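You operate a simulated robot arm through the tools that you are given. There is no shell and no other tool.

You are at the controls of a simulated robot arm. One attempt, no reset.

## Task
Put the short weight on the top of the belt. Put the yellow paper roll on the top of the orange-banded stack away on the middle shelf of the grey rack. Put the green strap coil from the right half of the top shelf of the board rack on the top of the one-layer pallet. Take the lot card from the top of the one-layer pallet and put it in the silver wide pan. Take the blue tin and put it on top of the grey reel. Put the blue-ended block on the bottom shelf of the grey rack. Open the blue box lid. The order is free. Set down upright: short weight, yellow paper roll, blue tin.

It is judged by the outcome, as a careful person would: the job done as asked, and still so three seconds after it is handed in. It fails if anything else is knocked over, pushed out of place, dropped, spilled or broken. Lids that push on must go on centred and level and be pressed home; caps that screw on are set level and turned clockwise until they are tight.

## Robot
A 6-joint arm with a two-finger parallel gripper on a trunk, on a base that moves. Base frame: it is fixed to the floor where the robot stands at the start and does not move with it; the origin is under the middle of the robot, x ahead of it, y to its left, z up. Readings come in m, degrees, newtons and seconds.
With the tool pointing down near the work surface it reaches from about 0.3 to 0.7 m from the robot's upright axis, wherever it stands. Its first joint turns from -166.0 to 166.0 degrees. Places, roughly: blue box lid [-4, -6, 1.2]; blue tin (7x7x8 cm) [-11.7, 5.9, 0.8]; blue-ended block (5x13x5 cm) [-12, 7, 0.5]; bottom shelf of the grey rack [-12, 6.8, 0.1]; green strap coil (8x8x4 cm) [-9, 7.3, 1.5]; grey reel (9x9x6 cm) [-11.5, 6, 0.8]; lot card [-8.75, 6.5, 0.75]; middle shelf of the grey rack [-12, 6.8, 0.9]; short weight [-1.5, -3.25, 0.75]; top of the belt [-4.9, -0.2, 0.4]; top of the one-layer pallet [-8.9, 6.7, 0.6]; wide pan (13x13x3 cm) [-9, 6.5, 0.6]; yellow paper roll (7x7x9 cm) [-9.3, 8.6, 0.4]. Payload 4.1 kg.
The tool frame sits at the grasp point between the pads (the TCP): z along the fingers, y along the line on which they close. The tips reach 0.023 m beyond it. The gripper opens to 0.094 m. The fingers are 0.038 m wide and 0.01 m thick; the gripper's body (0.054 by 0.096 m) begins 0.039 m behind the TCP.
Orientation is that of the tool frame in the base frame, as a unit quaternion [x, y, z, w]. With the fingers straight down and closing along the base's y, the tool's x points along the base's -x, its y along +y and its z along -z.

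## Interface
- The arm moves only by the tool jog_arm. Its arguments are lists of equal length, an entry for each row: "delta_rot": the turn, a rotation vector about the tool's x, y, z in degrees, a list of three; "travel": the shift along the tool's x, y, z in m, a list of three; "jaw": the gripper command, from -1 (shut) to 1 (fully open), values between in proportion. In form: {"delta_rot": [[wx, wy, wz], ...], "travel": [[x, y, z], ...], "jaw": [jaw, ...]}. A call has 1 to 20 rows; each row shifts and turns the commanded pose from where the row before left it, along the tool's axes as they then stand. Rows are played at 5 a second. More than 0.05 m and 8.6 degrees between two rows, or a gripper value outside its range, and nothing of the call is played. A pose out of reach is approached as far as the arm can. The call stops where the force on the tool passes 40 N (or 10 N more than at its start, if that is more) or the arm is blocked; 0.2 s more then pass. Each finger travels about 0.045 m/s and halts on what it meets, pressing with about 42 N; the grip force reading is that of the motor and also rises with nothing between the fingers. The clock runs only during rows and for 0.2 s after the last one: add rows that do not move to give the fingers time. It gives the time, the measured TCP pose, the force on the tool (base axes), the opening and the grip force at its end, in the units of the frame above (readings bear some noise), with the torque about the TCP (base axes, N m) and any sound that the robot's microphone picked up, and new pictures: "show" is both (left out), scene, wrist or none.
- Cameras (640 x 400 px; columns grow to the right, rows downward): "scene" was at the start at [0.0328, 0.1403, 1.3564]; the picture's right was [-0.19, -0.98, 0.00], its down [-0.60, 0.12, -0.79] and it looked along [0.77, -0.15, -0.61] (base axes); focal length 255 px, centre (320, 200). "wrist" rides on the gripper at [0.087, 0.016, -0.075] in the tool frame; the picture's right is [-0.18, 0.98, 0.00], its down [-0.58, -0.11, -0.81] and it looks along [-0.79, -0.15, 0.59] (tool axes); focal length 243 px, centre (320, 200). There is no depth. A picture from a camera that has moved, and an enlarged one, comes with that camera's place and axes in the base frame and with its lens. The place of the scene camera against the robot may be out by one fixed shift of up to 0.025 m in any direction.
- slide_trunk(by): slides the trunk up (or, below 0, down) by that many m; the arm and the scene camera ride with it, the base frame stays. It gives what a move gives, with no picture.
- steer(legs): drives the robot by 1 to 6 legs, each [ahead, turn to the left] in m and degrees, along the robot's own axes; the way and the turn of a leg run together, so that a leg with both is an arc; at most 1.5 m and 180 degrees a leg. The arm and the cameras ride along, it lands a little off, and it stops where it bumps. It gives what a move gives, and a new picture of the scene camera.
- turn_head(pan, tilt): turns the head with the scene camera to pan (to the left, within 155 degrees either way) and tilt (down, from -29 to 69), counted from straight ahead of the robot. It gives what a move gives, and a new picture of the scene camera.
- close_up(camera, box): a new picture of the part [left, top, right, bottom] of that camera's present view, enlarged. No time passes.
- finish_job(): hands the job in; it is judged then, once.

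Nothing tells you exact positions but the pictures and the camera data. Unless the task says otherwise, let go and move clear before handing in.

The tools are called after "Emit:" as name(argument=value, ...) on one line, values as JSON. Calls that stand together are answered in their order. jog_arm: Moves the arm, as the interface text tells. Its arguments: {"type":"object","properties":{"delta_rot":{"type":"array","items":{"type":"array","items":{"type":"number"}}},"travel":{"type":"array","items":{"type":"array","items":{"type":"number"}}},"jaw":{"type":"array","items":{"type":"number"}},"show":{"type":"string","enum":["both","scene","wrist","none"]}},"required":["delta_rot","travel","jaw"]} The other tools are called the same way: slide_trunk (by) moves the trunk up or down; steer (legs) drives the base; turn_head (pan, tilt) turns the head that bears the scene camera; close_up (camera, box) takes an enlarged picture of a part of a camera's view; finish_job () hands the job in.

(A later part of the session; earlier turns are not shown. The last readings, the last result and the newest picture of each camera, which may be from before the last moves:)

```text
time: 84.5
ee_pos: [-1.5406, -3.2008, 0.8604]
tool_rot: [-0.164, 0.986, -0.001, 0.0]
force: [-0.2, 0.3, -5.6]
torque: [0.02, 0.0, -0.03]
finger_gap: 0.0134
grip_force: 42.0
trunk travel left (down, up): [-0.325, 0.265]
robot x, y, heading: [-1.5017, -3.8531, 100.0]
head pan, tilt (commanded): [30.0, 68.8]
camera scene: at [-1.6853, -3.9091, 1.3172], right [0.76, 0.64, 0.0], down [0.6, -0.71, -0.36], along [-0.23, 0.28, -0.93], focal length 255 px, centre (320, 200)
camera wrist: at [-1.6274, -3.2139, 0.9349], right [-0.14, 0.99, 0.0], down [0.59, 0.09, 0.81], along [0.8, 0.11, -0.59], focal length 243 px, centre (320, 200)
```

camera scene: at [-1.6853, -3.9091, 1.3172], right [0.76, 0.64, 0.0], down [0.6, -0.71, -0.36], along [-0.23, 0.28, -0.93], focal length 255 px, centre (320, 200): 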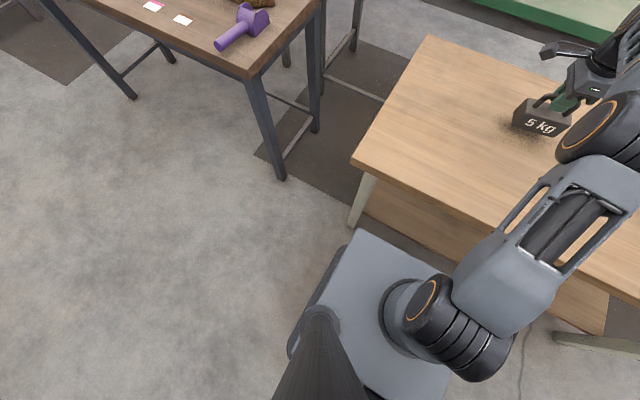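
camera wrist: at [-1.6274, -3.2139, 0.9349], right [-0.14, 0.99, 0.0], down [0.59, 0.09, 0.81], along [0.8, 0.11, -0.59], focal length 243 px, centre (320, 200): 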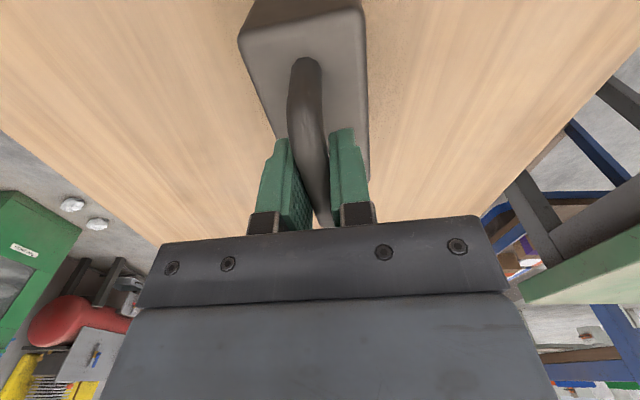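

The weight is only 5.6 N, so it is a light "short" one and easy to carry. I'll raise it, bring it in toward the robot and back away.

Emit:
jog_arm(delta_rot=[[0, 0, 0], [0, 0, 0], [0, 0, 0], [0, 0, 0], [0, 0, 0], [0, 0, 0], [0, 0, 0]], travel=[[0, 0, -0.04], [0, 0, -0.04], [0, -0.02, -0.04], [0, -0.045, 0], [0, -0.045, 0], [0, -0.045, 0], [0, -0.045, 0]], jaw=[-1, -1, -1, -1, -1, -1, -1], show="wrist")

Emit:
steer(legs=[[-0.3, 0]])

Emit:
turn_head(pan=80, tilt=15)

Emit:
turn_head(pan=40, tilt=15)

```text
time: 86.1
ee_pos: [-1.4757, -3.391, 0.9798]
tool_rot: [-0.165, 0.986, 0.001, 0.0]
force: [0.1, 0.2, -5.3]
torque: [-0.02, -0.01, 0.02]
finger_gap: 0.0135
grip_force: 42.1
trunk travel left (down, up): [-0.325, 0.265]
robot x, y, heading: [-1.5019, -3.8539, 99.9]
head pan, tilt (commanded): [30.0, 68.8]
camera wrist: at [-1.5628, -3.4043, 1.0556], right [-0.14, 0.99, 0.0], down [0.58, 0.09, 0.81], along [0.8, 0.12, -0.59], focal length 243 px, centre (320, 200)
```

wrist: 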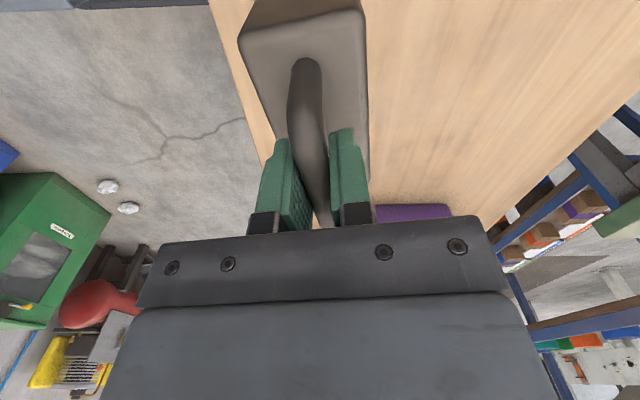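

```text
time: 88.2
ee_pos: [-1.4217, -3.6875, 0.9796]
tool_rot: [-0.164, 0.987, 0.0, 0.001]
force: [-0.6, 0.3, -6.4]
torque: [-0.01, 0.02, -0.01]
finger_gap: 0.0135
grip_force: 41.6
trunk travel left (down, up): [-0.325, 0.265]
robot x, y, heading: [-1.454, -4.1514, 100.0]
head pan, tilt (commanded): [30.0, 68.8]
camera scene: at [-1.6324, -4.2067, 1.3172], right [0.77, 0.64, 0.0], down [0.6, -0.71, -0.36], along [-0.23, 0.28, -0.93], focal length 255 px, centre (320, 200)
```

scene: 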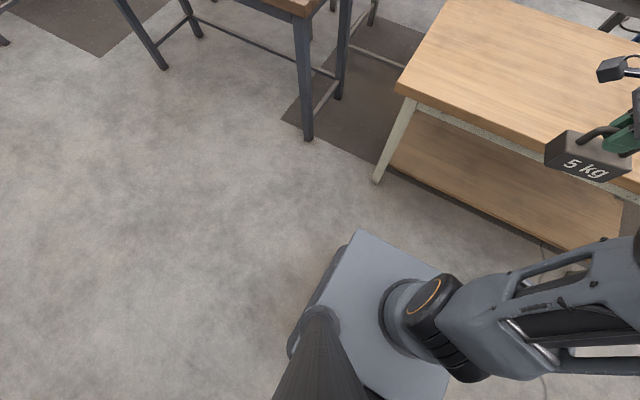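

```text
time: 89.4
ee_pos: [-1.4211, -3.6887, 0.9802]
tool_rot: [-0.162, 0.987, 0.0, 0.0]
force: [0.1, 0.4, -5.8]
torque: [0.0, 0.03, 0.0]
finger_gap: 0.0135
grip_force: 41.7
trunk travel left (down, up): [-0.325, 0.265]
robot x, y, heading: [-1.4523, -4.1518, 100.1]
head pan, tilt (commanded): [80.0, 15.0]
camera scene: at [-1.6898, -4.2496, 1.3928], right [0.0, 1.0, 0.0], down [0.26, 0.0, -0.97], along [-0.97, 0.0, -0.26], focal length 255 px, centre (320, 200)
```

scene: 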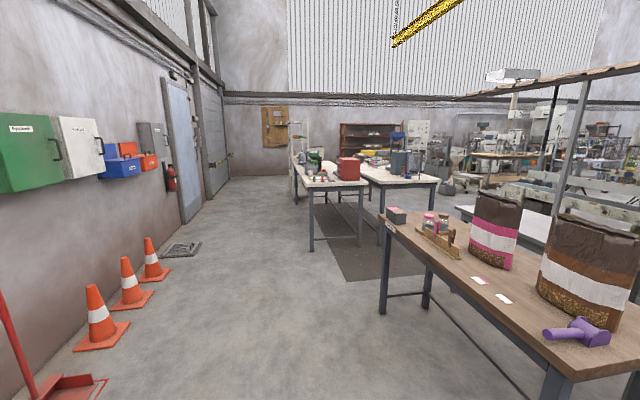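

```text
time: 90.5
ee_pos: [-1.4214, -3.688, 0.9806]
tool_rot: [-0.164, 0.987, 0.0, 0.0]
force: [-0.2, -0.3, -5.1]
torque: [-0.02, 0.06, 0.01]
finger_gap: 0.0134
grip_force: 42.1
trunk travel left (down, up): [-0.325, 0.265]
robot x, y, heading: [-1.4509, -4.1516, 99.9]
head pan, tilt (commanded): [40.0, 15.0]
camera scene: at [-1.668, -4.1897, 1.3929], right [0.64, 0.77, 0.0], down [0.2, -0.17, -0.97], along [-0.74, 0.62, -0.26], focal length 255 px, centre (320, 200)
```

scene: 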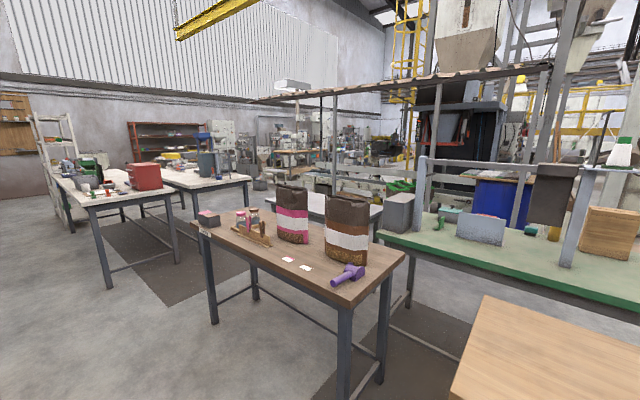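

I'm holding the weight, and the blue box (the small blue one on the wall at about x -4) is further along this aisle. I'll drive west along the wall aisle and look for a way north to the belt.

Emit:
steer(legs=[[0, 92], [1.0, 0], [0.9, 0]])

Emit:
turn_head(pan=-60, tilt=15)

Emit:
turn_head(pan=-100, tilt=15)

Emit:
turn_head(pan=40, tilt=10)

```text
time: 103.8
ee_pos: [-3.7748, -4.504, 0.98]
tool_rot: [0.82, -0.573, 0.0, 0.0]
force: [-0.5, 0.3, -6.7]
torque: [0.0, 0.04, 0.01]
finger_gap: 0.0136
grip_force: 41.3
trunk travel left (down, up): [-0.325, 0.265]
robot x, y, heading: [-3.3122, -4.5208, -168.9]
head pan, tilt (commanded): [40.0, 15.0]
camera scene: at [-3.2696, -4.7555, 1.3929], right [-0.78, 0.62, 0.0], down [0.16, 0.2, -0.97], along [-0.6, -0.75, -0.26], focal length 255 px, centre (320, 200)
```

scene: 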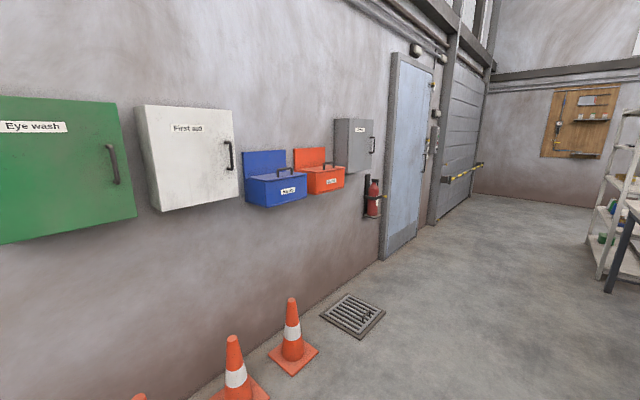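

```text
time: 105.6
ee_pos: [-3.7751, -4.5036, 0.9802]
tool_rot: [0.819, -0.574, 0.0, 0.0]
force: [0.7, -0.2, -5.6]
torque: [0.0, 0.0, -0.01]
finger_gap: 0.0135
grip_force: 41.7
trunk travel left (down, up): [-0.325, 0.265]
robot x, y, heading: [-3.3061, -4.525, -168.7]
head pan, tilt (commanded): [-60.0, 15.0]
camera scene: at [-3.2731, -4.6125, 1.3929], right [0.75, 0.66, 0.0], down [0.17, -0.19, -0.97], along [-0.64, 0.72, -0.26], focal length 255 px, centre (320, 200)
```

scene: 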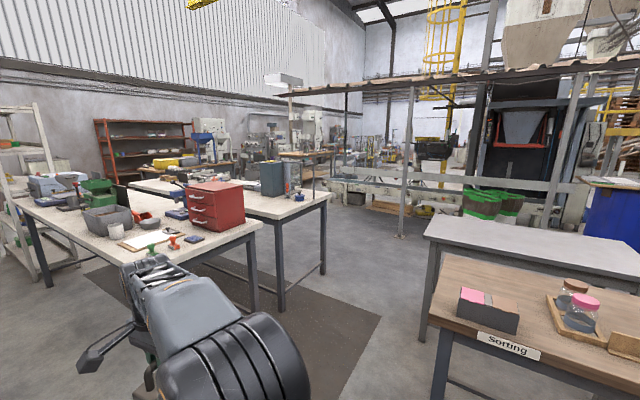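

```text
time: 106.7
ee_pos: [-3.7752, -4.5027, 0.98]
tool_rot: [0.82, -0.573, 0.0, 0.0]
force: [-0.1, 0.3, -6.5]
torque: [-0.03, -0.01, -0.04]
finger_gap: 0.0132
grip_force: 41.8
trunk travel left (down, up): [-0.325, 0.265]
robot x, y, heading: [-3.3104, -4.5236, -168.6]
head pan, tilt (commanded): [-100.0, 15.0]
camera scene: at [-3.2137, -4.5892, 1.3929], right [1.0, 0.02, 0.0], down [0.01, -0.26, -0.97], along [-0.02, 0.97, -0.26], focal length 255 px, centre (320, 200)
```

scene: 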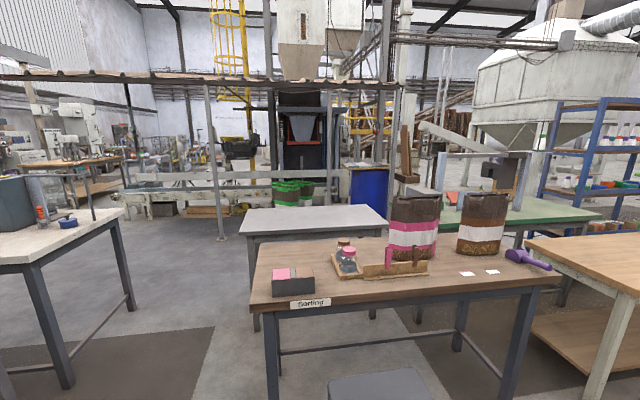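

```text
time: 108.9
ee_pos: [-3.7745, -4.5023, 0.9801]
tool_rot: [0.82, -0.573, 0.001, -0.001]
force: [-0.7, -1.1, -5.7]
torque: [-0.02, 0.02, 0.0]
finger_gap: 0.0134
grip_force: 42.0
trunk travel left (down, up): [-0.325, 0.265]
robot x, y, heading: [-3.3115, -4.5236, -168.6]
head pan, tilt (commanded): [40.0, 10.0]
camera scene: at [-3.2694, -4.7552, 1.401], right [-0.78, 0.62, 0.0], down [0.11, 0.14, -0.98], along [-0.61, -0.77, -0.17], focal length 255 px, centre (320, 200)
```

scene: 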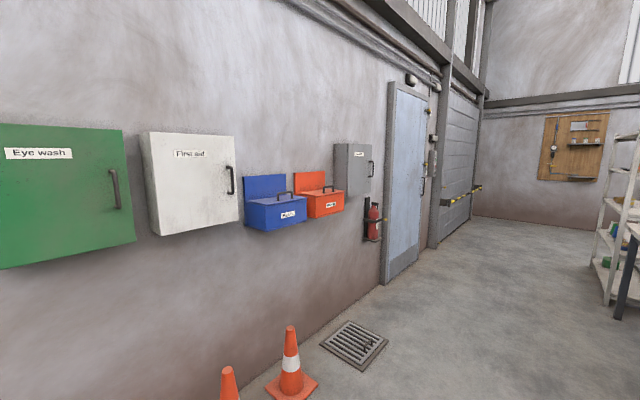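

The blue box has a sloped lid with a handle on top; I'll come back to it with empty hands. The gap north to the belt runs at x of about -4.2 between the tables, so I'll drive through it with the weight.

Emit:
steer(legs=[[0, 21.5], [0.7, 0], [0, -113.3]])

Emit:
turn_head(pan=0, tilt=25)

```text
time: 118.6
ee_pos: [-3.8629, -4.4369, 0.9802]
tool_rot: [-0.156, 0.988, -0.001, 0.0]
force: [-0.5, 0.5, -6.2]
torque: [0.03, 0.02, 0.02]
finger_gap: 0.0133
grip_force: 42.4
trunk travel left (down, up): [-0.325, 0.265]
robot x, y, heading: [-3.8989, -4.8987, 99.1]
head pan, tilt (commanded): [40.0, 10.0]
camera scene: at [-4.1165, -4.9342, 1.401], right [0.65, 0.76, 0.0], down [0.13, -0.11, -0.98], along [-0.74, 0.64, -0.17], focal length 255 px, centre (320, 200)
```

scene: 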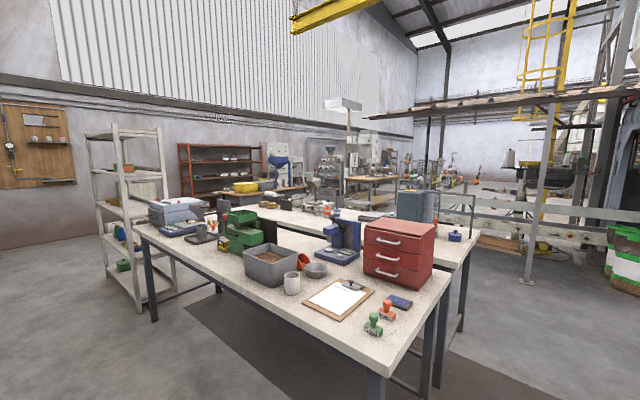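

```text
time: 119.7
ee_pos: [-3.8636, -4.4368, 0.98]
tool_rot: [-0.155, 0.988, -0.001, 0.0]
force: [-0.5, 0.0, -5.0]
torque: [0.04, 0.03, 0.0]
finger_gap: 0.0135
grip_force: 42.2
trunk travel left (down, up): [-0.325, 0.265]
robot x, y, heading: [-3.9002, -4.9002, 99.4]
head pan, tilt (commanded): [0.0, 25.0]
camera scene: at [-4.0608, -4.9041, 1.3767], right [0.99, 0.16, 0.0], down [0.07, -0.42, -0.91], along [-0.14, 0.89, -0.42], focal length 255 px, centre (320, 200)
```

scene: 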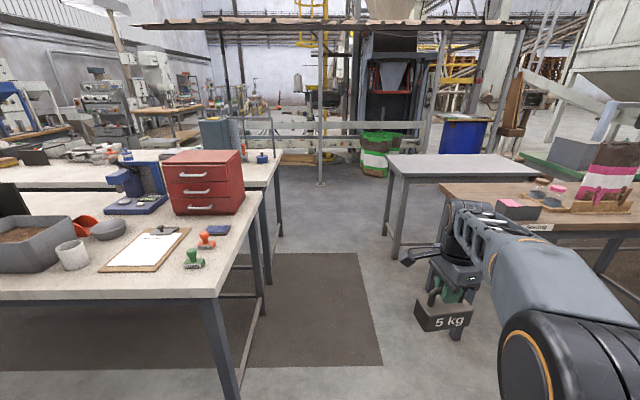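

The corridor between the tables is clear along my current heading. I'll drive up it.

Emit:
steer(legs=[[1.2, 0], [0.9, -8]])

Emit:
turn_head(pan=0, tilt=30)

Emit:
turn_head(pan=-40, tilt=25)

```text
time: 130.1
ee_pos: [-4.0764, -2.3586, 0.9796]
tool_rot: [-0.089, 0.996, -0.001, 0.0]
force: [0.3, -0.2, -6.1]
torque: [0.02, 0.05, 0.02]
finger_gap: 0.0135
grip_force: 42.1
trunk travel left (down, up): [-0.325, 0.265]
robot x, y, heading: [-4.1743, -2.8147, 91.2]
head pan, tilt (commanded): [0.0, 25.0]
camera scene: at [-4.3341, -2.7939, 1.3766], right [1.0, 0.03, 0.0], down [0.01, -0.42, -0.91], along [-0.02, 0.91, -0.42], focal length 255 px, centre (320, 200)
```

scene: 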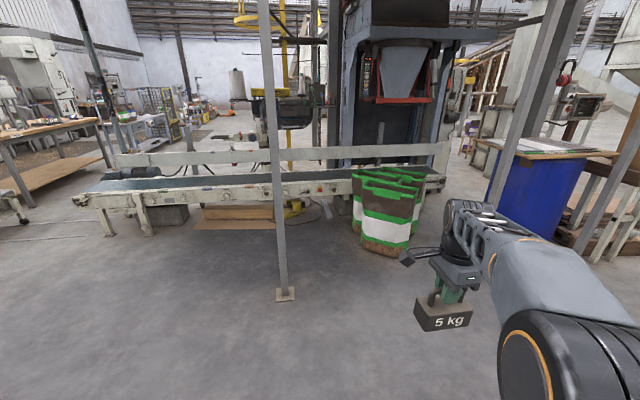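

```text
time: 130.8
ee_pos: [-4.0782, -2.359, 0.9804]
tool_rot: [-0.089, 0.996, -0.001, 0.0]
force: [-0.8, -0.5, -5.9]
torque: [0.0, 0.03, 0.03]
finger_gap: 0.0135
grip_force: 42.4
trunk travel left (down, up): [-0.325, 0.265]
robot x, y, heading: [-4.1735, -2.8117, 91.2]
head pan, tilt (commanded): [0.0, 30.0]
camera scene: at [-4.334, -2.7955, 1.3687], right [1.0, 0.03, 0.0], down [0.01, -0.5, -0.87], along [-0.02, 0.87, -0.5], focal length 255 px, centre (320, 200)
```

scene: 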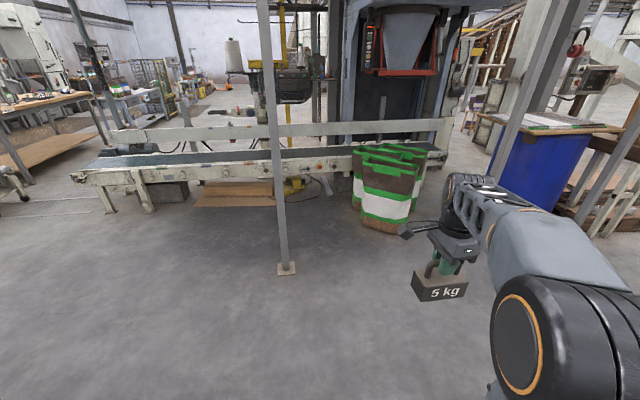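

```text
time: 131.8
ee_pos: [-4.077, -2.359, 0.9803]
tool_rot: [-0.089, 0.996, -0.001, 0.0]
force: [-0.3, -0.5, -6.4]
torque: [-0.01, -0.01, 0.03]
finger_gap: 0.0133
grip_force: 42.0
trunk travel left (down, up): [-0.325, 0.265]
robot x, y, heading: [-4.1743, -2.8162, 91.4]
head pan, tilt (commanded): [-40.0, 25.0]
camera scene: at [-4.2744, -2.8138, 1.3766], right [0.78, -0.62, 0.0], down [-0.26, -0.33, -0.91], along [0.56, 0.71, -0.42], focal length 255 px, centre (320, 200)
```

scene: 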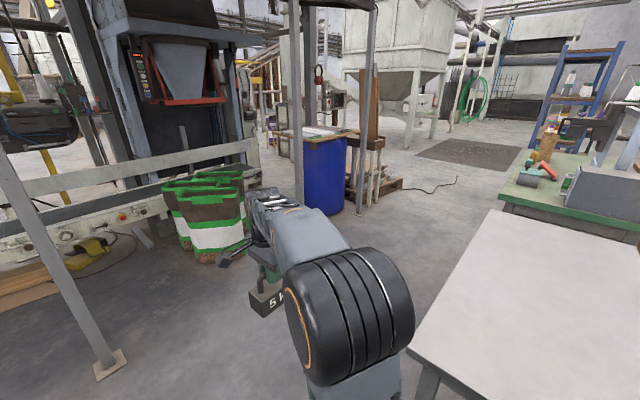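

The conveyor belt is ahead, blue-green on top at about z 0.4, with a roof post at (-4.6, -1.45). I'll pass left of the post and come up to the belt near x -5.1.

Emit:
steer(legs=[[0, 34], [1.5, 0], [0, -35], [0.4, 0]])

Emit:
turn_head(pan=0, tilt=40)

```text
time: 144.7
ee_pos: [-4.9665, -0.7408, 0.9808]
tool_rot: [-0.089, 0.996, -0.001, 0.0]
force: [0.3, -0.8, -5.8]
torque: [0.02, 0.0, -0.01]
finger_gap: 0.0134
grip_force: 42.0
trunk travel left (down, up): [-0.325, 0.265]
robot x, y, heading: [-5.0648, -1.1948, 91.5]
head pan, tilt (commanded): [-40.0, 25.0]
camera scene: at [-5.164, -1.1965, 1.3767], right [0.78, -0.62, 0.0], down [-0.26, -0.33, -0.91], along [0.56, 0.71, -0.42], focal length 255 px, centre (320, 200)
```

scene: 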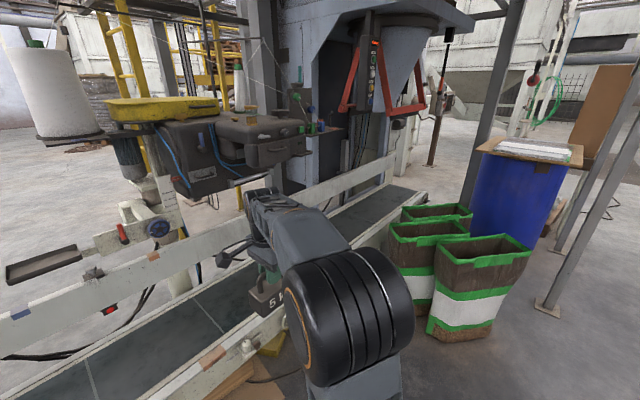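

```text
time: 145.8
ee_pos: [-4.966, -0.7414, 0.9809]
tool_rot: [-0.089, 0.996, -0.001, 0.001]
force: [-0.1, 0.2, -6.5]
torque: [0.01, 0.02, 0.01]
finger_gap: 0.0135
grip_force: 41.5
trunk travel left (down, up): [-0.325, 0.265]
robot x, y, heading: [-5.0683, -1.2003, 91.6]
head pan, tilt (commanded): [0.0, 40.0]
camera scene: at [-5.2235, -1.1834, 1.3534], right [1.0, 0.02, 0.0], down [0.02, -0.64, -0.77], along [-0.02, 0.77, -0.64], focal length 255 px, centre (320, 200)
```

scene: 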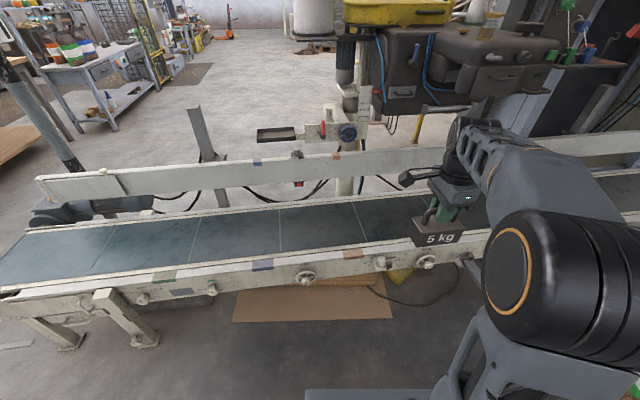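

The belt top spans y of about -0.47 to -0.08, with a sewing head hanging over its far side near x -4.9. I'll put the weight on the clear belt at about (-5.13, -0.31), and first move 0.25 m closer.

Emit:
steer(legs=[[0.24, 0]])

Emit:
turn_head(pan=20, tilt=60)

```text
time: 147.5
ee_pos: [-4.9714, -0.5004, 0.9799]
tool_rot: [-0.087, 0.996, -0.001, 0.001]
force: [-0.5, 0.4, -6.2]
torque: [0.01, -0.02, -0.01]
finger_gap: 0.0135
grip_force: 42.3
trunk travel left (down, up): [-0.325, 0.265]
robot x, y, heading: [-5.0706, -0.952, 91.4]
head pan, tilt (commanded): [0.0, 40.0]
camera scene: at [-5.2292, -0.9419, 1.3533], right [1.0, 0.02, 0.0], down [0.01, -0.64, -0.77], along [-0.02, 0.77, -0.64], focal length 255 px, centre (320, 200)
```

scene: 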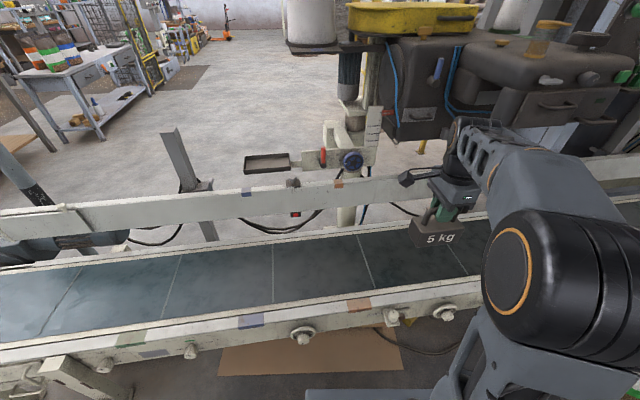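

```text
time: 148.4
ee_pos: [-4.9703, -0.4984, 0.9801]
tool_rot: [-0.087, 0.996, -0.001, 0.0]
force: [0.1, 0.2, -5.6]
torque: [0.02, 0.0, 0.01]
finger_gap: 0.0135
grip_force: 42.1
trunk travel left (down, up): [-0.325, 0.265]
robot x, y, heading: [-5.071, -0.9518, 91.2]
head pan, tilt (commanded): [20.0, 60.0]
camera scene: at [-5.2515, -0.9647, 1.3266], right [0.93, 0.36, 0.0], down [0.31, -0.81, -0.5], along [-0.18, 0.47, -0.87], focal length 255 px, centre (320, 200)
```

scene: 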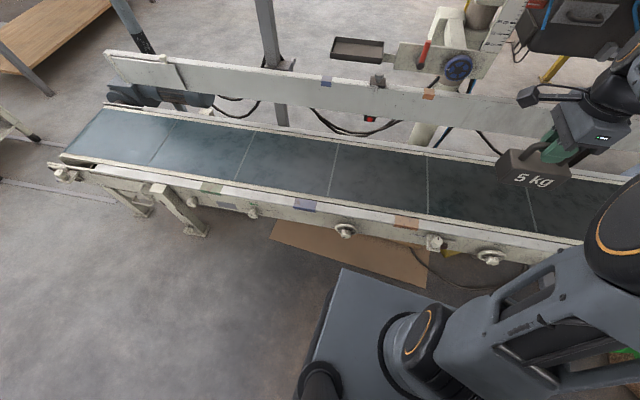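

The belt runs at about 11° with a width of about 0.28 m, so its middle at x -5.12 is near y -0.245. I'll move up 7 cm and swing the weight left, clear of the sewing head, then over the belt.

Emit:
steer(legs=[[0.07, 0]])

Emit:
jog_arm(delta_rot=[[0, 0, 0], [0, 0, 0], [0, 0, 0], [0, 0, 0], [0, 0, 0], [0, 0, 0], [0, 0, 0], [0, 0, 0], [0, 0, 0]], travel=[[0.04, 0, 0], [0.04, 0, 0], [0.037, 0, 0], [0, 0, 0.04], [0, 0, 0.04], [0, 0, 0.04], [0, 0.04, 0.03], [0, 0.04, 0.03], [0, 0.04, 0.03]], jaw=[-1, -1, -1, -1, -1, -1, -1, -1, -1], show="both")

```text
time: 149.4
ee_pos: [-4.972, -0.4296, 0.9788]
tool_rot: [-0.087, 0.996, -0.001, 0.0]
force: [0.2, 1.1, -4.9]
torque: [0.0, 0.0, 0.0]
finger_gap: 0.0133
grip_force: 42.2
trunk travel left (down, up): [-0.325, 0.265]
robot x, y, heading: [-5.0673, -0.8807, 91.4]
head pan, tilt (commanded): [20.0, 60.0]
camera scene: at [-5.2531, -0.894, 1.3266], right [0.93, 0.36, 0.0], down [0.31, -0.81, -0.5], along [-0.18, 0.47, -0.87], focal length 255 px, centre (320, 200)
```

scene: 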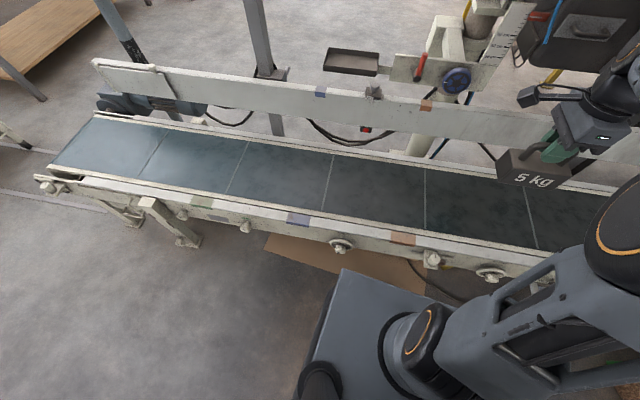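

```text
time: 151.4
ee_pos: [-5.1099, -0.3286, 0.7695]
tool_rot: [-0.088, 0.996, -0.001, 0.001]
force: [0.2, -1.7, -5.0]
torque: [0.02, 0.0, -0.01]
finger_gap: 0.0132
grip_force: 42.3
trunk travel left (down, up): [-0.325, 0.265]
robot x, y, heading: [-5.0698, -0.8851, 91.4]
head pan, tilt (commanded): [20.0, 60.0]
camera scene: at [-5.2533, -0.894, 1.3266], right [0.93, 0.36, 0.0], down [0.31, -0.81, -0.5], along [-0.18, 0.47, -0.87], focal length 255 px, centre (320, 200)
camera wrist: at [-5.1967, -0.3297, 0.8453], right [0.01, 1.0, 0.0], down [0.59, -0.01, 0.81], along [0.81, -0.01, -0.59], focal length 243 px, centre (320, 200)
```

scene: 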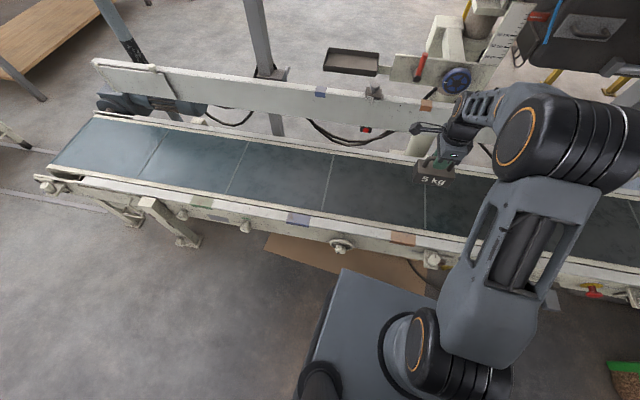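
wrist: 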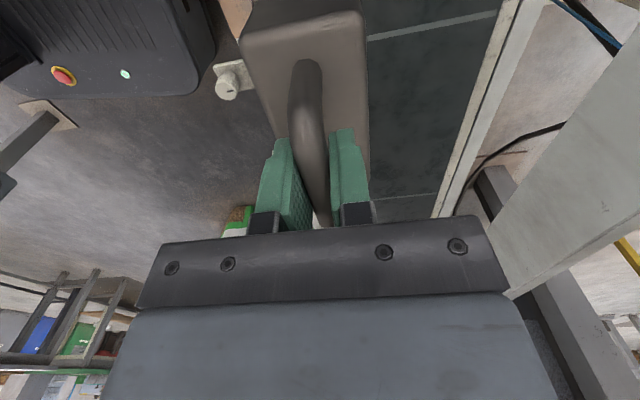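

The weight is over the near edge of the belt. I'll move 8.5 cm further over the belt and lower partway.

Emit:
jog_arm(delta_rot=[[0, 0, 0], [0, 0, 0], [0, 0, 0], [0, 0, 0], [0, 0, 0]], travel=[[0, 0.04, 0.01], [0, 0.045, 0.01], [0, 0, 0.045], [0, 0, 0.045], [0, 0, 0.045]], jaw=[-1, -1, -1, -1, -1], show="both")

Emit:
close_up(camera="scene", box=[360, 110, 520, 250])

```text
time: 152.6
ee_pos: [-5.125, -0.2484, 0.6145]
tool_rot: [-0.088, 0.996, -0.001, 0.001]
force: [0.6, 0.4, -5.2]
torque: [0.0, 0.0, 0.01]
finger_gap: 0.0134
grip_force: 41.4
trunk travel left (down, up): [-0.325, 0.265]
robot x, y, heading: [-5.0718, -0.8826, 91.3]
head pan, tilt (commanded): [20.0, 60.0]
camera scene: at [-5.2533, -0.8938, 1.3266], right [0.93, 0.36, 0.0], down [0.31, -0.81, -0.5], along [-0.18, 0.47, -0.87], focal length 255 px, centre (320, 200)
camera wrist: at [-5.2126, -0.2467, 0.6905], right [0.01, 1.0, 0.0], down [0.59, -0.01, 0.81], along [0.81, -0.01, -0.59], focal length 243 px, centre (320, 200)
```

scene: 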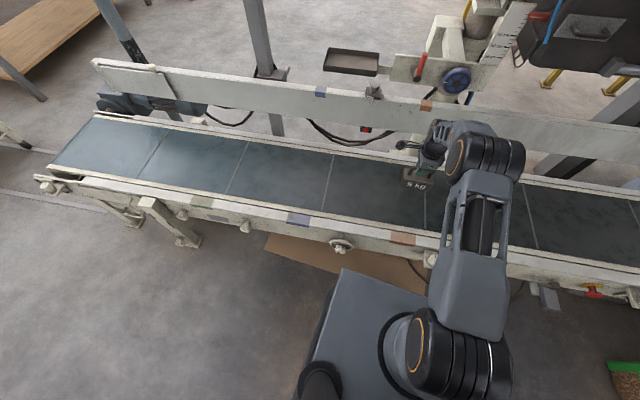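
wrist: 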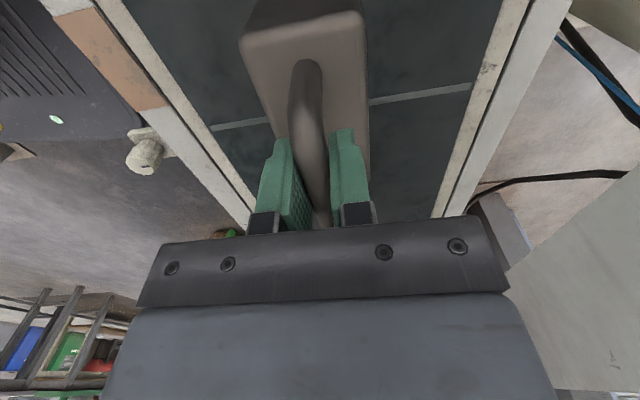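

```text
2.86 times, centred on (440, 180) of scene
camera zoom: at [-5.2533, -0.8938, 1.3266], right [0.93, 0.36, 0.0], down [0.31, -0.81, -0.5], along [-0.18, 0.47, -0.87], focal length 730 px, centre (-23, 257)
```

zoom: 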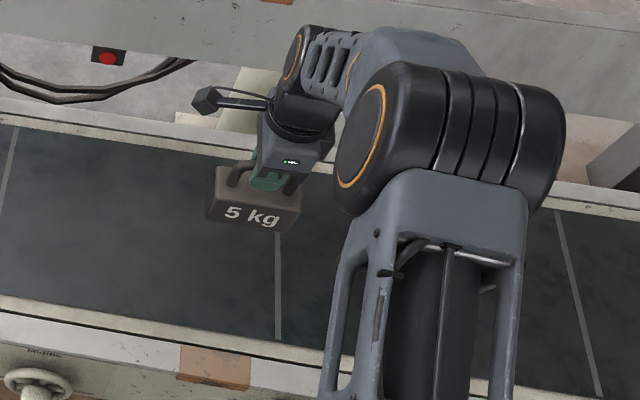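

The weight hangs centred over the belt. I'll lower it in steps and watch the force for contact.

Emit:
jog_arm(delta_rot=[[0, 0, 0], [0, 0, 0], [0, 0, 0]], travel=[[0, 0, 0.03], [0, 0, 0.03], [0, 0, 0.02]], jaw=[-1, -1, -1], show="wrist")

Emit:
close_up(camera="scene", box=[380, 130, 480, 220])

```text
time: 153.4
ee_pos: [-5.1246, -0.2457, 0.5407]
tool_rot: [-0.086, 0.996, 0.005, 0.0]
force: [1.2, -11.2, 34.0]
torque: [-0.03, 0.03, -0.12]
finger_gap: 0.0137
grip_force: 41.8
trunk travel left (down, up): [-0.325, 0.265]
robot x, y, heading: [-5.0694, -0.8819, 91.6]
head pan, tilt (commanded): [20.0, 60.0]
camera wrist: at [-5.2123, -0.2466, 0.6178], right [0.01, 1.0, 0.01], down [0.59, -0.01, 0.81], along [0.81, 0.0, -0.59], focal length 243 px, centre (320, 200)
```

wrist: 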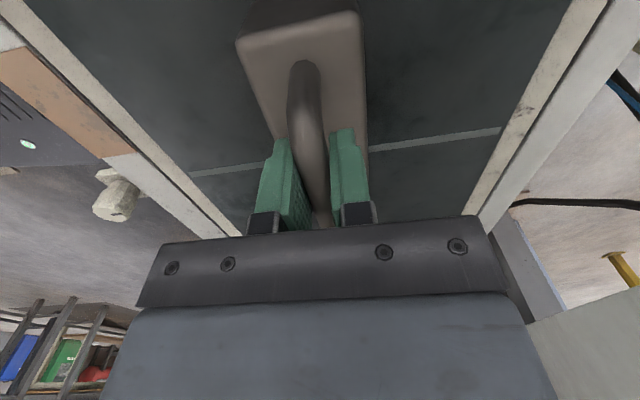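

```text
4.44 times, centred on (430, 175) of scene
camera zoom: at [-5.253, -0.898, 1.3277], right [0.93, 0.36, 0.0], down [0.31, -0.81, -0.5], along [-0.18, 0.47, -0.86], focal length 1135 px, centre (-169, 311)
```

zoom: 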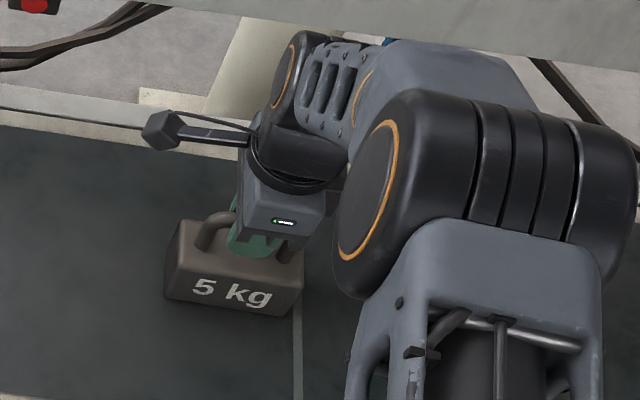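

Contact came earlier than expected, so the belt top is at about 0.45. I'll ease up a few millimetres to relieve the press before letting go.

Emit:
jog_arm(delta_rot=[[0, 0, 0], [0, 0, 0]], travel=[[0, 0, -0.006], [0, 0, 0]], jaw=[-1, -1], show="none")

```text
time: 154.0
ee_pos: [-5.1239, -0.2476, 0.5416]
tool_rot: [-0.087, 0.996, 0.001, 0.001]
force: [-1.3, 0.3, 12.4]
torque: [0.19, -0.47, -0.04]
finger_gap: 0.0136
grip_force: 41.7
trunk travel left (down, up): [-0.325, 0.265]
robot x, y, heading: [-5.0741, -0.8844, 91.6]
head pan, tilt (commanded): [20.0, 60.0]
```

Emit:
jog_arm(delta_rot=[[0, 0, 0], [0, 0, 0]], travel=[[0, 0, -0.002], [0, 0, 0]], jaw=[-1, -1], show="none")

```text
time: 154.6
ee_pos: [-5.1236, -0.2486, 0.5424]
tool_rot: [-0.087, 0.996, -0.001, 0.001]
force: [-3.4, 2.4, 0.7]
torque: [0.28, -0.03, 0.19]
finger_gap: 0.0134
grip_force: 41.7
trunk travel left (down, up): [-0.325, 0.265]
robot x, y, heading: [-5.0698, -0.8808, 91.3]
head pan, tilt (commanded): [20.0, 60.0]
```

The press is gone and the weight rests on the belt. I'll open the fingers and lift off.

Emit:
jog_arm(delta_rot=[[0, 0, 0], [0, 0, 0], [0, 0, 0], [0, 0, 0], [0, 0, 0], [0, 0, 0], [0, 0, 0], [0, 0, 0], [0, 0, 0]], travel=[[0, 0, 0], [0, 0, 0], [0, 0, 0], [0, 0, 0], [0, 0, -0.02], [0, 0, -0.04], [0, 0, -0.04], [0, 0, -0.04], [0, 0, -0.04]], jaw=[-0.7, -0.3, 0.0, 0.2, 0.2, 0.2, 0.2, 0.2, 0.2], show="both")

```text
time: 156.6
ee_pos: [-5.1243, -0.2476, 0.7236]
tool_rot: [-0.088, 0.996, -0.001, 0.0]
force: [0.1, 0.3, -1.0]
torque: [-0.02, -0.02, -0.02]
finger_gap: 0.0566
grip_force: 0.0
trunk travel left (down, up): [-0.325, 0.265]
robot x, y, heading: [-5.0778, -0.8839, 91.1]
head pan, tilt (commanded): [20.0, 60.0]
camera scene: at [-5.2533, -0.894, 1.3265], right [0.93, 0.36, 0.0], down [0.31, -0.81, -0.5], along [-0.18, 0.47, -0.87], focal length 255 px, centre (320, 200)
camera wrist: at [-5.2121, -0.2483, 0.7981], right [0.01, 1.0, 0.0], down [0.59, 0.0, 0.81], along [0.81, -0.01, -0.59], focal length 243 px, centre (320, 200)
```

scene: 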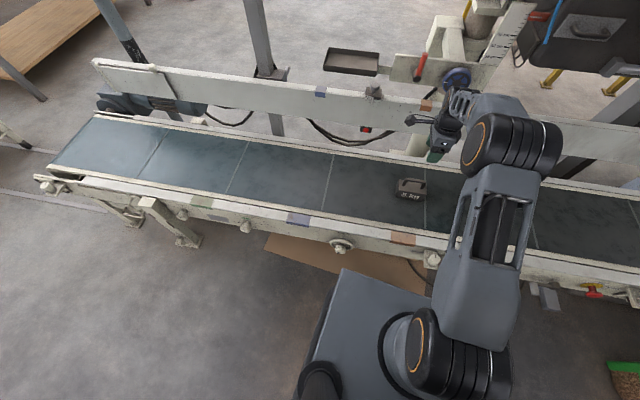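
wrist: 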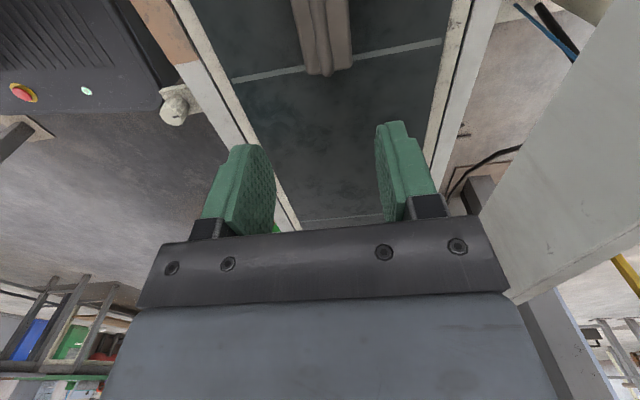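

The short weight stands upright in the middle of the belt. I'll lift clear, pull the arm in, turn the tool back to its forward pose and back away.

Emit:
jog_arm(delta_rot=[[0, 0, 0], [0, 0, 0], [0, 0, 0], [0, 0, 0], [0, 0, 0], [0, 0, 0], [0, 0, 0], [0, 0, -8], [0, 0, -8], [0, 0, -8], [0, 0, -8], [0, 0, -8], [0, 0, -8], [0, 0, -8], [0, 0, -8], [0, 0, -8], [0, 0, -8]], travel=[[0, -0.02, -0.04], [0, -0.03, -0.04], [0, -0.03, -0.04], [0, -0.03, -0.04], [0, -0.03, -0.04], [0, -0.03, -0.03], [0, -0.03, -0.03], [0, 0, 0], [0, 0, 0], [0, 0, 0], [0, 0, 0], [0, 0, 0], [0, 0, 0], [0, 0, 0], [0, 0, 0], [0, 0, 0], [0, 0, 0]], jaw=[0.2, 0.2, 0.2, 0.2, 0.2, 0.2, 0.2, 0.2, 0.2, 0.2, 0.2, 0.2, 0.2, 0.2, 0.2, 0.2, 0.2], show="scene")

Emit:
steer(legs=[[-0.5, 0]])

```text
time: 160.2
ee_pos: [-5.089, -0.4449, 0.9828]
tool_rot: [0.708, -0.706, 0.001, 0.0]
force: [-0.3, 0.0, -0.3]
torque: [-0.01, 0.0, 0.03]
finger_gap: 0.0564
grip_force: 0.0
trunk travel left (down, up): [-0.325, 0.265]
robot x, y, heading: [-5.072, -0.885, 91.6]
head pan, tilt (commanded): [20.0, 60.0]
camera scene: at [-5.2533, -0.8943, 1.3266], right [0.93, 0.36, 0.0], down [0.31, -0.81, -0.5], along [-0.18, 0.47, -0.87], focal length 255 px, centre (320, 200)
```

scene: 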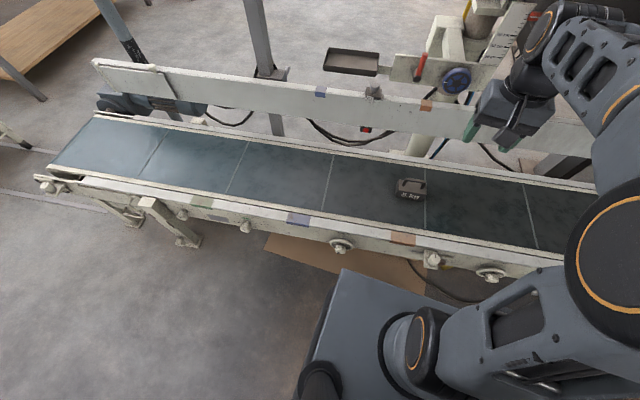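

```text
time: 163.2
ee_pos: [-5.0771, -0.9528, 0.9825]
tool_rot: [-0.707, 0.707, -0.002, 0.0]
force: [-0.1, 0.0, 0.0]
torque: [0.01, 0.03, 0.0]
finger_gap: 0.0563
grip_force: 0.0
trunk travel left (down, up): [-0.325, 0.265]
robot x, y, heading: [-5.0635, -1.3911, 91.4]
head pan, tilt (commanded): [20.0, 60.0]
camera scene: at [-5.2418, -1.402, 1.3266], right [0.93, 0.36, 0.0], down [0.31, -0.81, -0.5], along [-0.18, 0.47, -0.87], focal length 255 px, centre (320, 200)
```

scene: 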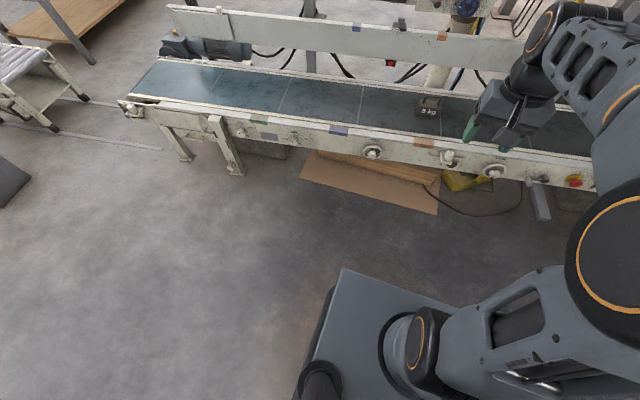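

The weight is still standing well. I'll reverse back along the same clear corridor toward the wall.

Emit:
steer(legs=[[-0.2, 0], [0, 34.5], [-1.5, 0], [0, -27]])

```text
time: 174.8
ee_pos: [-4.2504, -2.3619, 0.9821]
tool_rot: [0.76, -0.65, 0.001, 0.0]
force: [-0.2, -0.7, -1.6]
torque: [-0.01, 0.0, -0.01]
finger_gap: 0.0566
grip_force: 0.0
trunk travel left (down, up): [-0.325, 0.265]
robot x, y, heading: [-4.1677, -2.794, 100.1]
head pan, tilt (commanded): [20.0, 60.0]
camera scene: at [-4.3462, -2.8333, 1.3266], right [0.87, 0.5, 0.0], down [0.43, -0.75, -0.5], along [-0.25, 0.43, -0.87], focal length 255 px, centre (320, 200)
```

scene: 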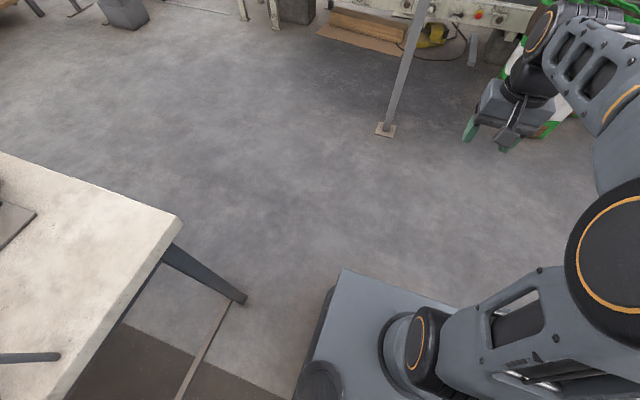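

Emit:
steer(legs=[[0, -2.5], [-1.1, 0], [-1.0, 0], [0, 90], [0, 83]])

Emit:
turn_head(pan=0, tilt=25)

```text
time: 192.9
ee_pos: [-3.9002, -5.3058, 0.9835]
tool_rot: [0.72, 0.694, 0.0, -0.001]
force: [0.1, -0.1, -0.1]
torque: [0.0, -0.02, -0.02]
finger_gap: 0.0564
grip_force: 0.0
trunk travel left (down, up): [-0.325, 0.265]
robot x, y, heading: [-3.9044, -4.8697, -90.7]
head pan, tilt (commanded): [20.0, 60.0]
camera scene: at [-3.7042, -4.8814, 1.3266], right [-0.94, -0.33, 0.0], down [-0.29, 0.82, -0.5], along [0.16, -0.47, -0.87], focal length 255 px, centre (320, 200)
```

scene: 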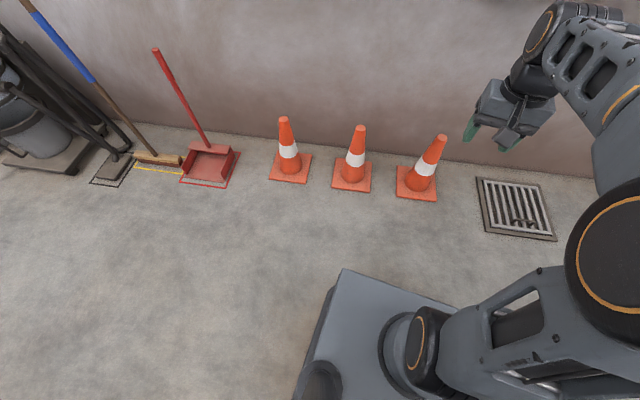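

```text
time: 193.9
ee_pos: [-3.8996, -5.3053, 0.9831]
tool_rot: [0.719, 0.695, 0.0, -0.001]
force: [0.9, -0.2, -0.6]
torque: [0.02, -0.01, -0.01]
finger_gap: 0.0564
grip_force: 0.0
trunk travel left (down, up): [-0.325, 0.265]
robot x, y, heading: [-3.9016, -4.8664, -90.8]
head pan, tilt (commanded): [0.0, 25.0]
camera scene: at [-3.7274, -4.9106, 1.3766], right [-1.0, 0.01, 0.0], down [0.01, 0.42, -0.91], along [-0.01, -0.91, -0.42], focal length 255 px, centre (320, 200)
```

scene: 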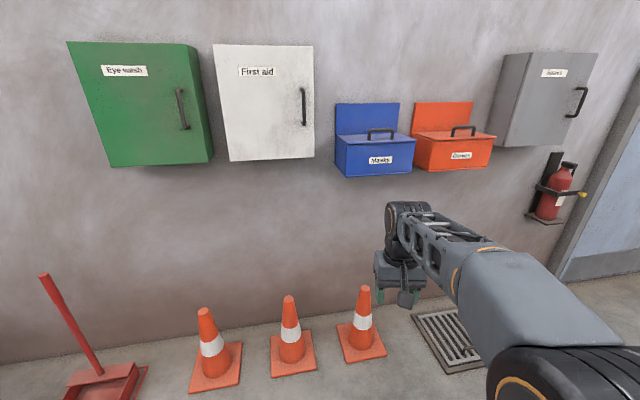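

Emit:
close_up(camera="scene", box=[320, 90, 510, 190])

```text
3.37 times, centred on (415, 140) of scene
camera zoom: at [-3.7274, -4.9106, 1.3766], right [-1.0, 0.01, 0.0], down [0.01, 0.42, -0.91], along [-0.01, -0.91, -0.42], focal length 860 px, centre (0, 402)
```

zoom: 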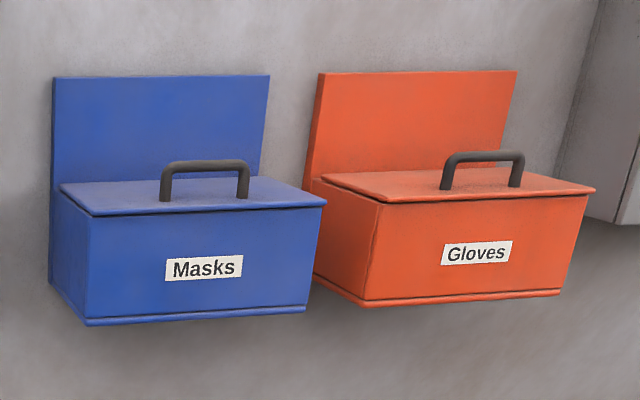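

The blue "Masks" box is on the wall with a bar handle on its lid, at about (-3.97, -5.90, 1.21), and a cone stands below it. I'll raise the trunk for height, lift the arm a bit and come closer, staying clear of the cone.

Emit:
slide_trunk(by=0.25)

Emit:
jog_arm(delta_rot=[[0, 0, 0], [0, 0, 0], [0, 0, 0], [0, 0, 0]], travel=[[0.02, 0, -0.04], [0.02, 0, -0.04], [0.02, 0, -0.04], [0, 0, -0.02]], jaw=[0.2, 0.2, 0.2, 0.2], show="none")

Emit:
steer(legs=[[0.42, 0]])

Emit:
turn_head(pan=-15, tilt=30)

```text
time: 196.5
ee_pos: [-3.8999, -5.3055, 1.2329]
tool_rot: [0.719, 0.695, 0.0, 0.0]
force: [0.2, 0.0, -0.4]
torque: [-0.01, 0.0, 0.05]
finger_gap: 0.0567
grip_force: 0.0
trunk travel left (down, up): [-0.575, 0.015]
robot x, y, heading: [-3.901, -4.8643, -90.8]
head pan, tilt (commanded): [0.0, 25.0]
```

```text
time: 197.5
ee_pos: [-3.8994, -5.2445, 1.3738]
tool_rot: [0.719, 0.695, 0.001, 0.0]
force: [0.5, 1.0, 0.5]
torque: [0.0, -0.03, 0.0]
finger_gap: 0.0564
grip_force: 0.2
trunk travel left (down, up): [-0.575, 0.015]
robot x, y, heading: [-3.9013, -4.8697, -90.8]
head pan, tilt (commanded): [0.0, 25.0]
```

```text
time: 200.1
ee_pos: [-3.904, -5.6617, 1.3734]
tool_rot: [0.719, 0.695, 0.001, -0.001]
force: [-0.1, 1.5, 0.8]
torque: [0.03, 0.0, -0.01]
finger_gap: 0.0568
grip_force: 0.0
trunk travel left (down, up): [-0.575, 0.015]
robot x, y, heading: [-3.9071, -5.2836, -90.7]
head pan, tilt (commanded): [0.0, 25.0]
camera scene: at [-3.7327, -5.3273, 1.6266], right [-1.0, 0.01, 0.0], down [0.01, 0.42, -0.91], along [-0.01, -0.91, -0.42], focal length 255 px, centre (320, 200)
```

scene: 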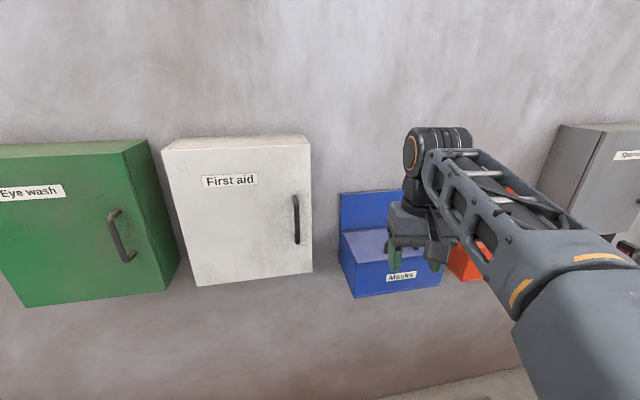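

```text
time: 200.8
ee_pos: [-3.9038, -5.6606, 1.3735]
tool_rot: [0.719, 0.695, 0.001, 0.0]
force: [0.6, 0.1, 0.1]
torque: [0.01, 0.01, 0.0]
finger_gap: 0.0564
grip_force: 0.1
trunk travel left (down, up): [-0.575, 0.015]
robot x, y, heading: [-3.9093, -5.2792, -90.6]
head pan, tilt (commanded): [-15.0, 30.0]
camera scene: at [-3.756, -5.3216, 1.6187], right [-0.96, 0.27, 0.0], down [0.14, 0.48, -0.87], along [-0.23, -0.83, -0.5], focal length 255 px, centre (320, 200)
```

scene: 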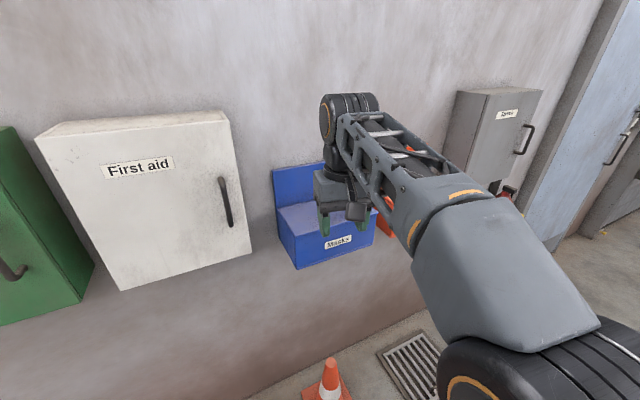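

The gripper hides the handle from the head camera. I'll look with the wrist camera.

Emit:
jog_arm(delta_rot=[[0, 0, 0]], travel=[[0, 0, 0]], jaw=[0.2], show="wrist")

Emit:
close_up(camera="wrist", box=[160, 40, 480, 240])

```text
time: 201.2
ee_pos: [-3.9033, -5.6606, 1.3742]
tool_rot: [0.719, 0.695, 0.001, -0.001]
force: [-0.3, 0.0, -0.1]
torque: [0.0, -0.01, 0.0]
finger_gap: 0.0563
grip_force: 0.1
trunk travel left (down, up): [-0.575, 0.015]
robot x, y, heading: [-3.9083, -5.2831, -90.7]
head pan, tilt (commanded): [-15.0, 30.0]
camera wrist: at [-3.8847, -5.5757, 1.449], right [0.98, -0.22, 0.0], down [-0.13, -0.58, 0.81], along [-0.18, -0.79, -0.59], focal length 243 px, centre (320, 200)
```

wrist: 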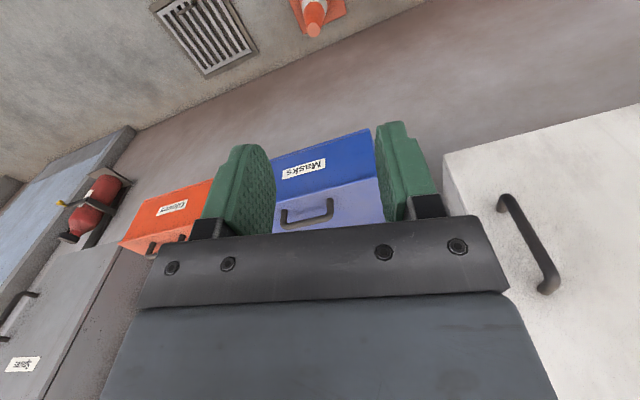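

```text
2.00 times, centred on (320, 140) of wrist
camera zoom: at [-3.8847, -5.5757, 1.449], right [0.98, -0.22, 0.0], down [-0.13, -0.58, 0.81], along [-0.18, -0.79, -0.59], focal length 485 px, centre (320, 320)
```

zoom: 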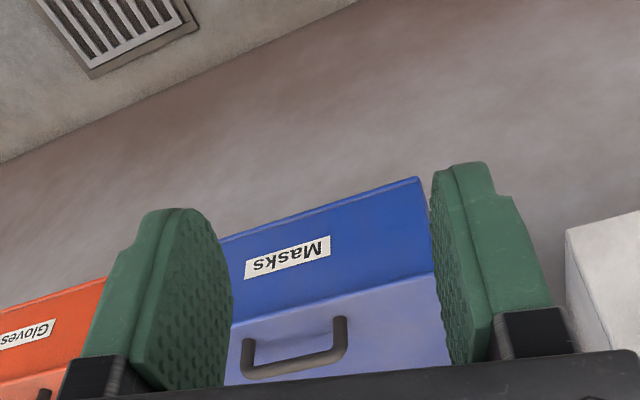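

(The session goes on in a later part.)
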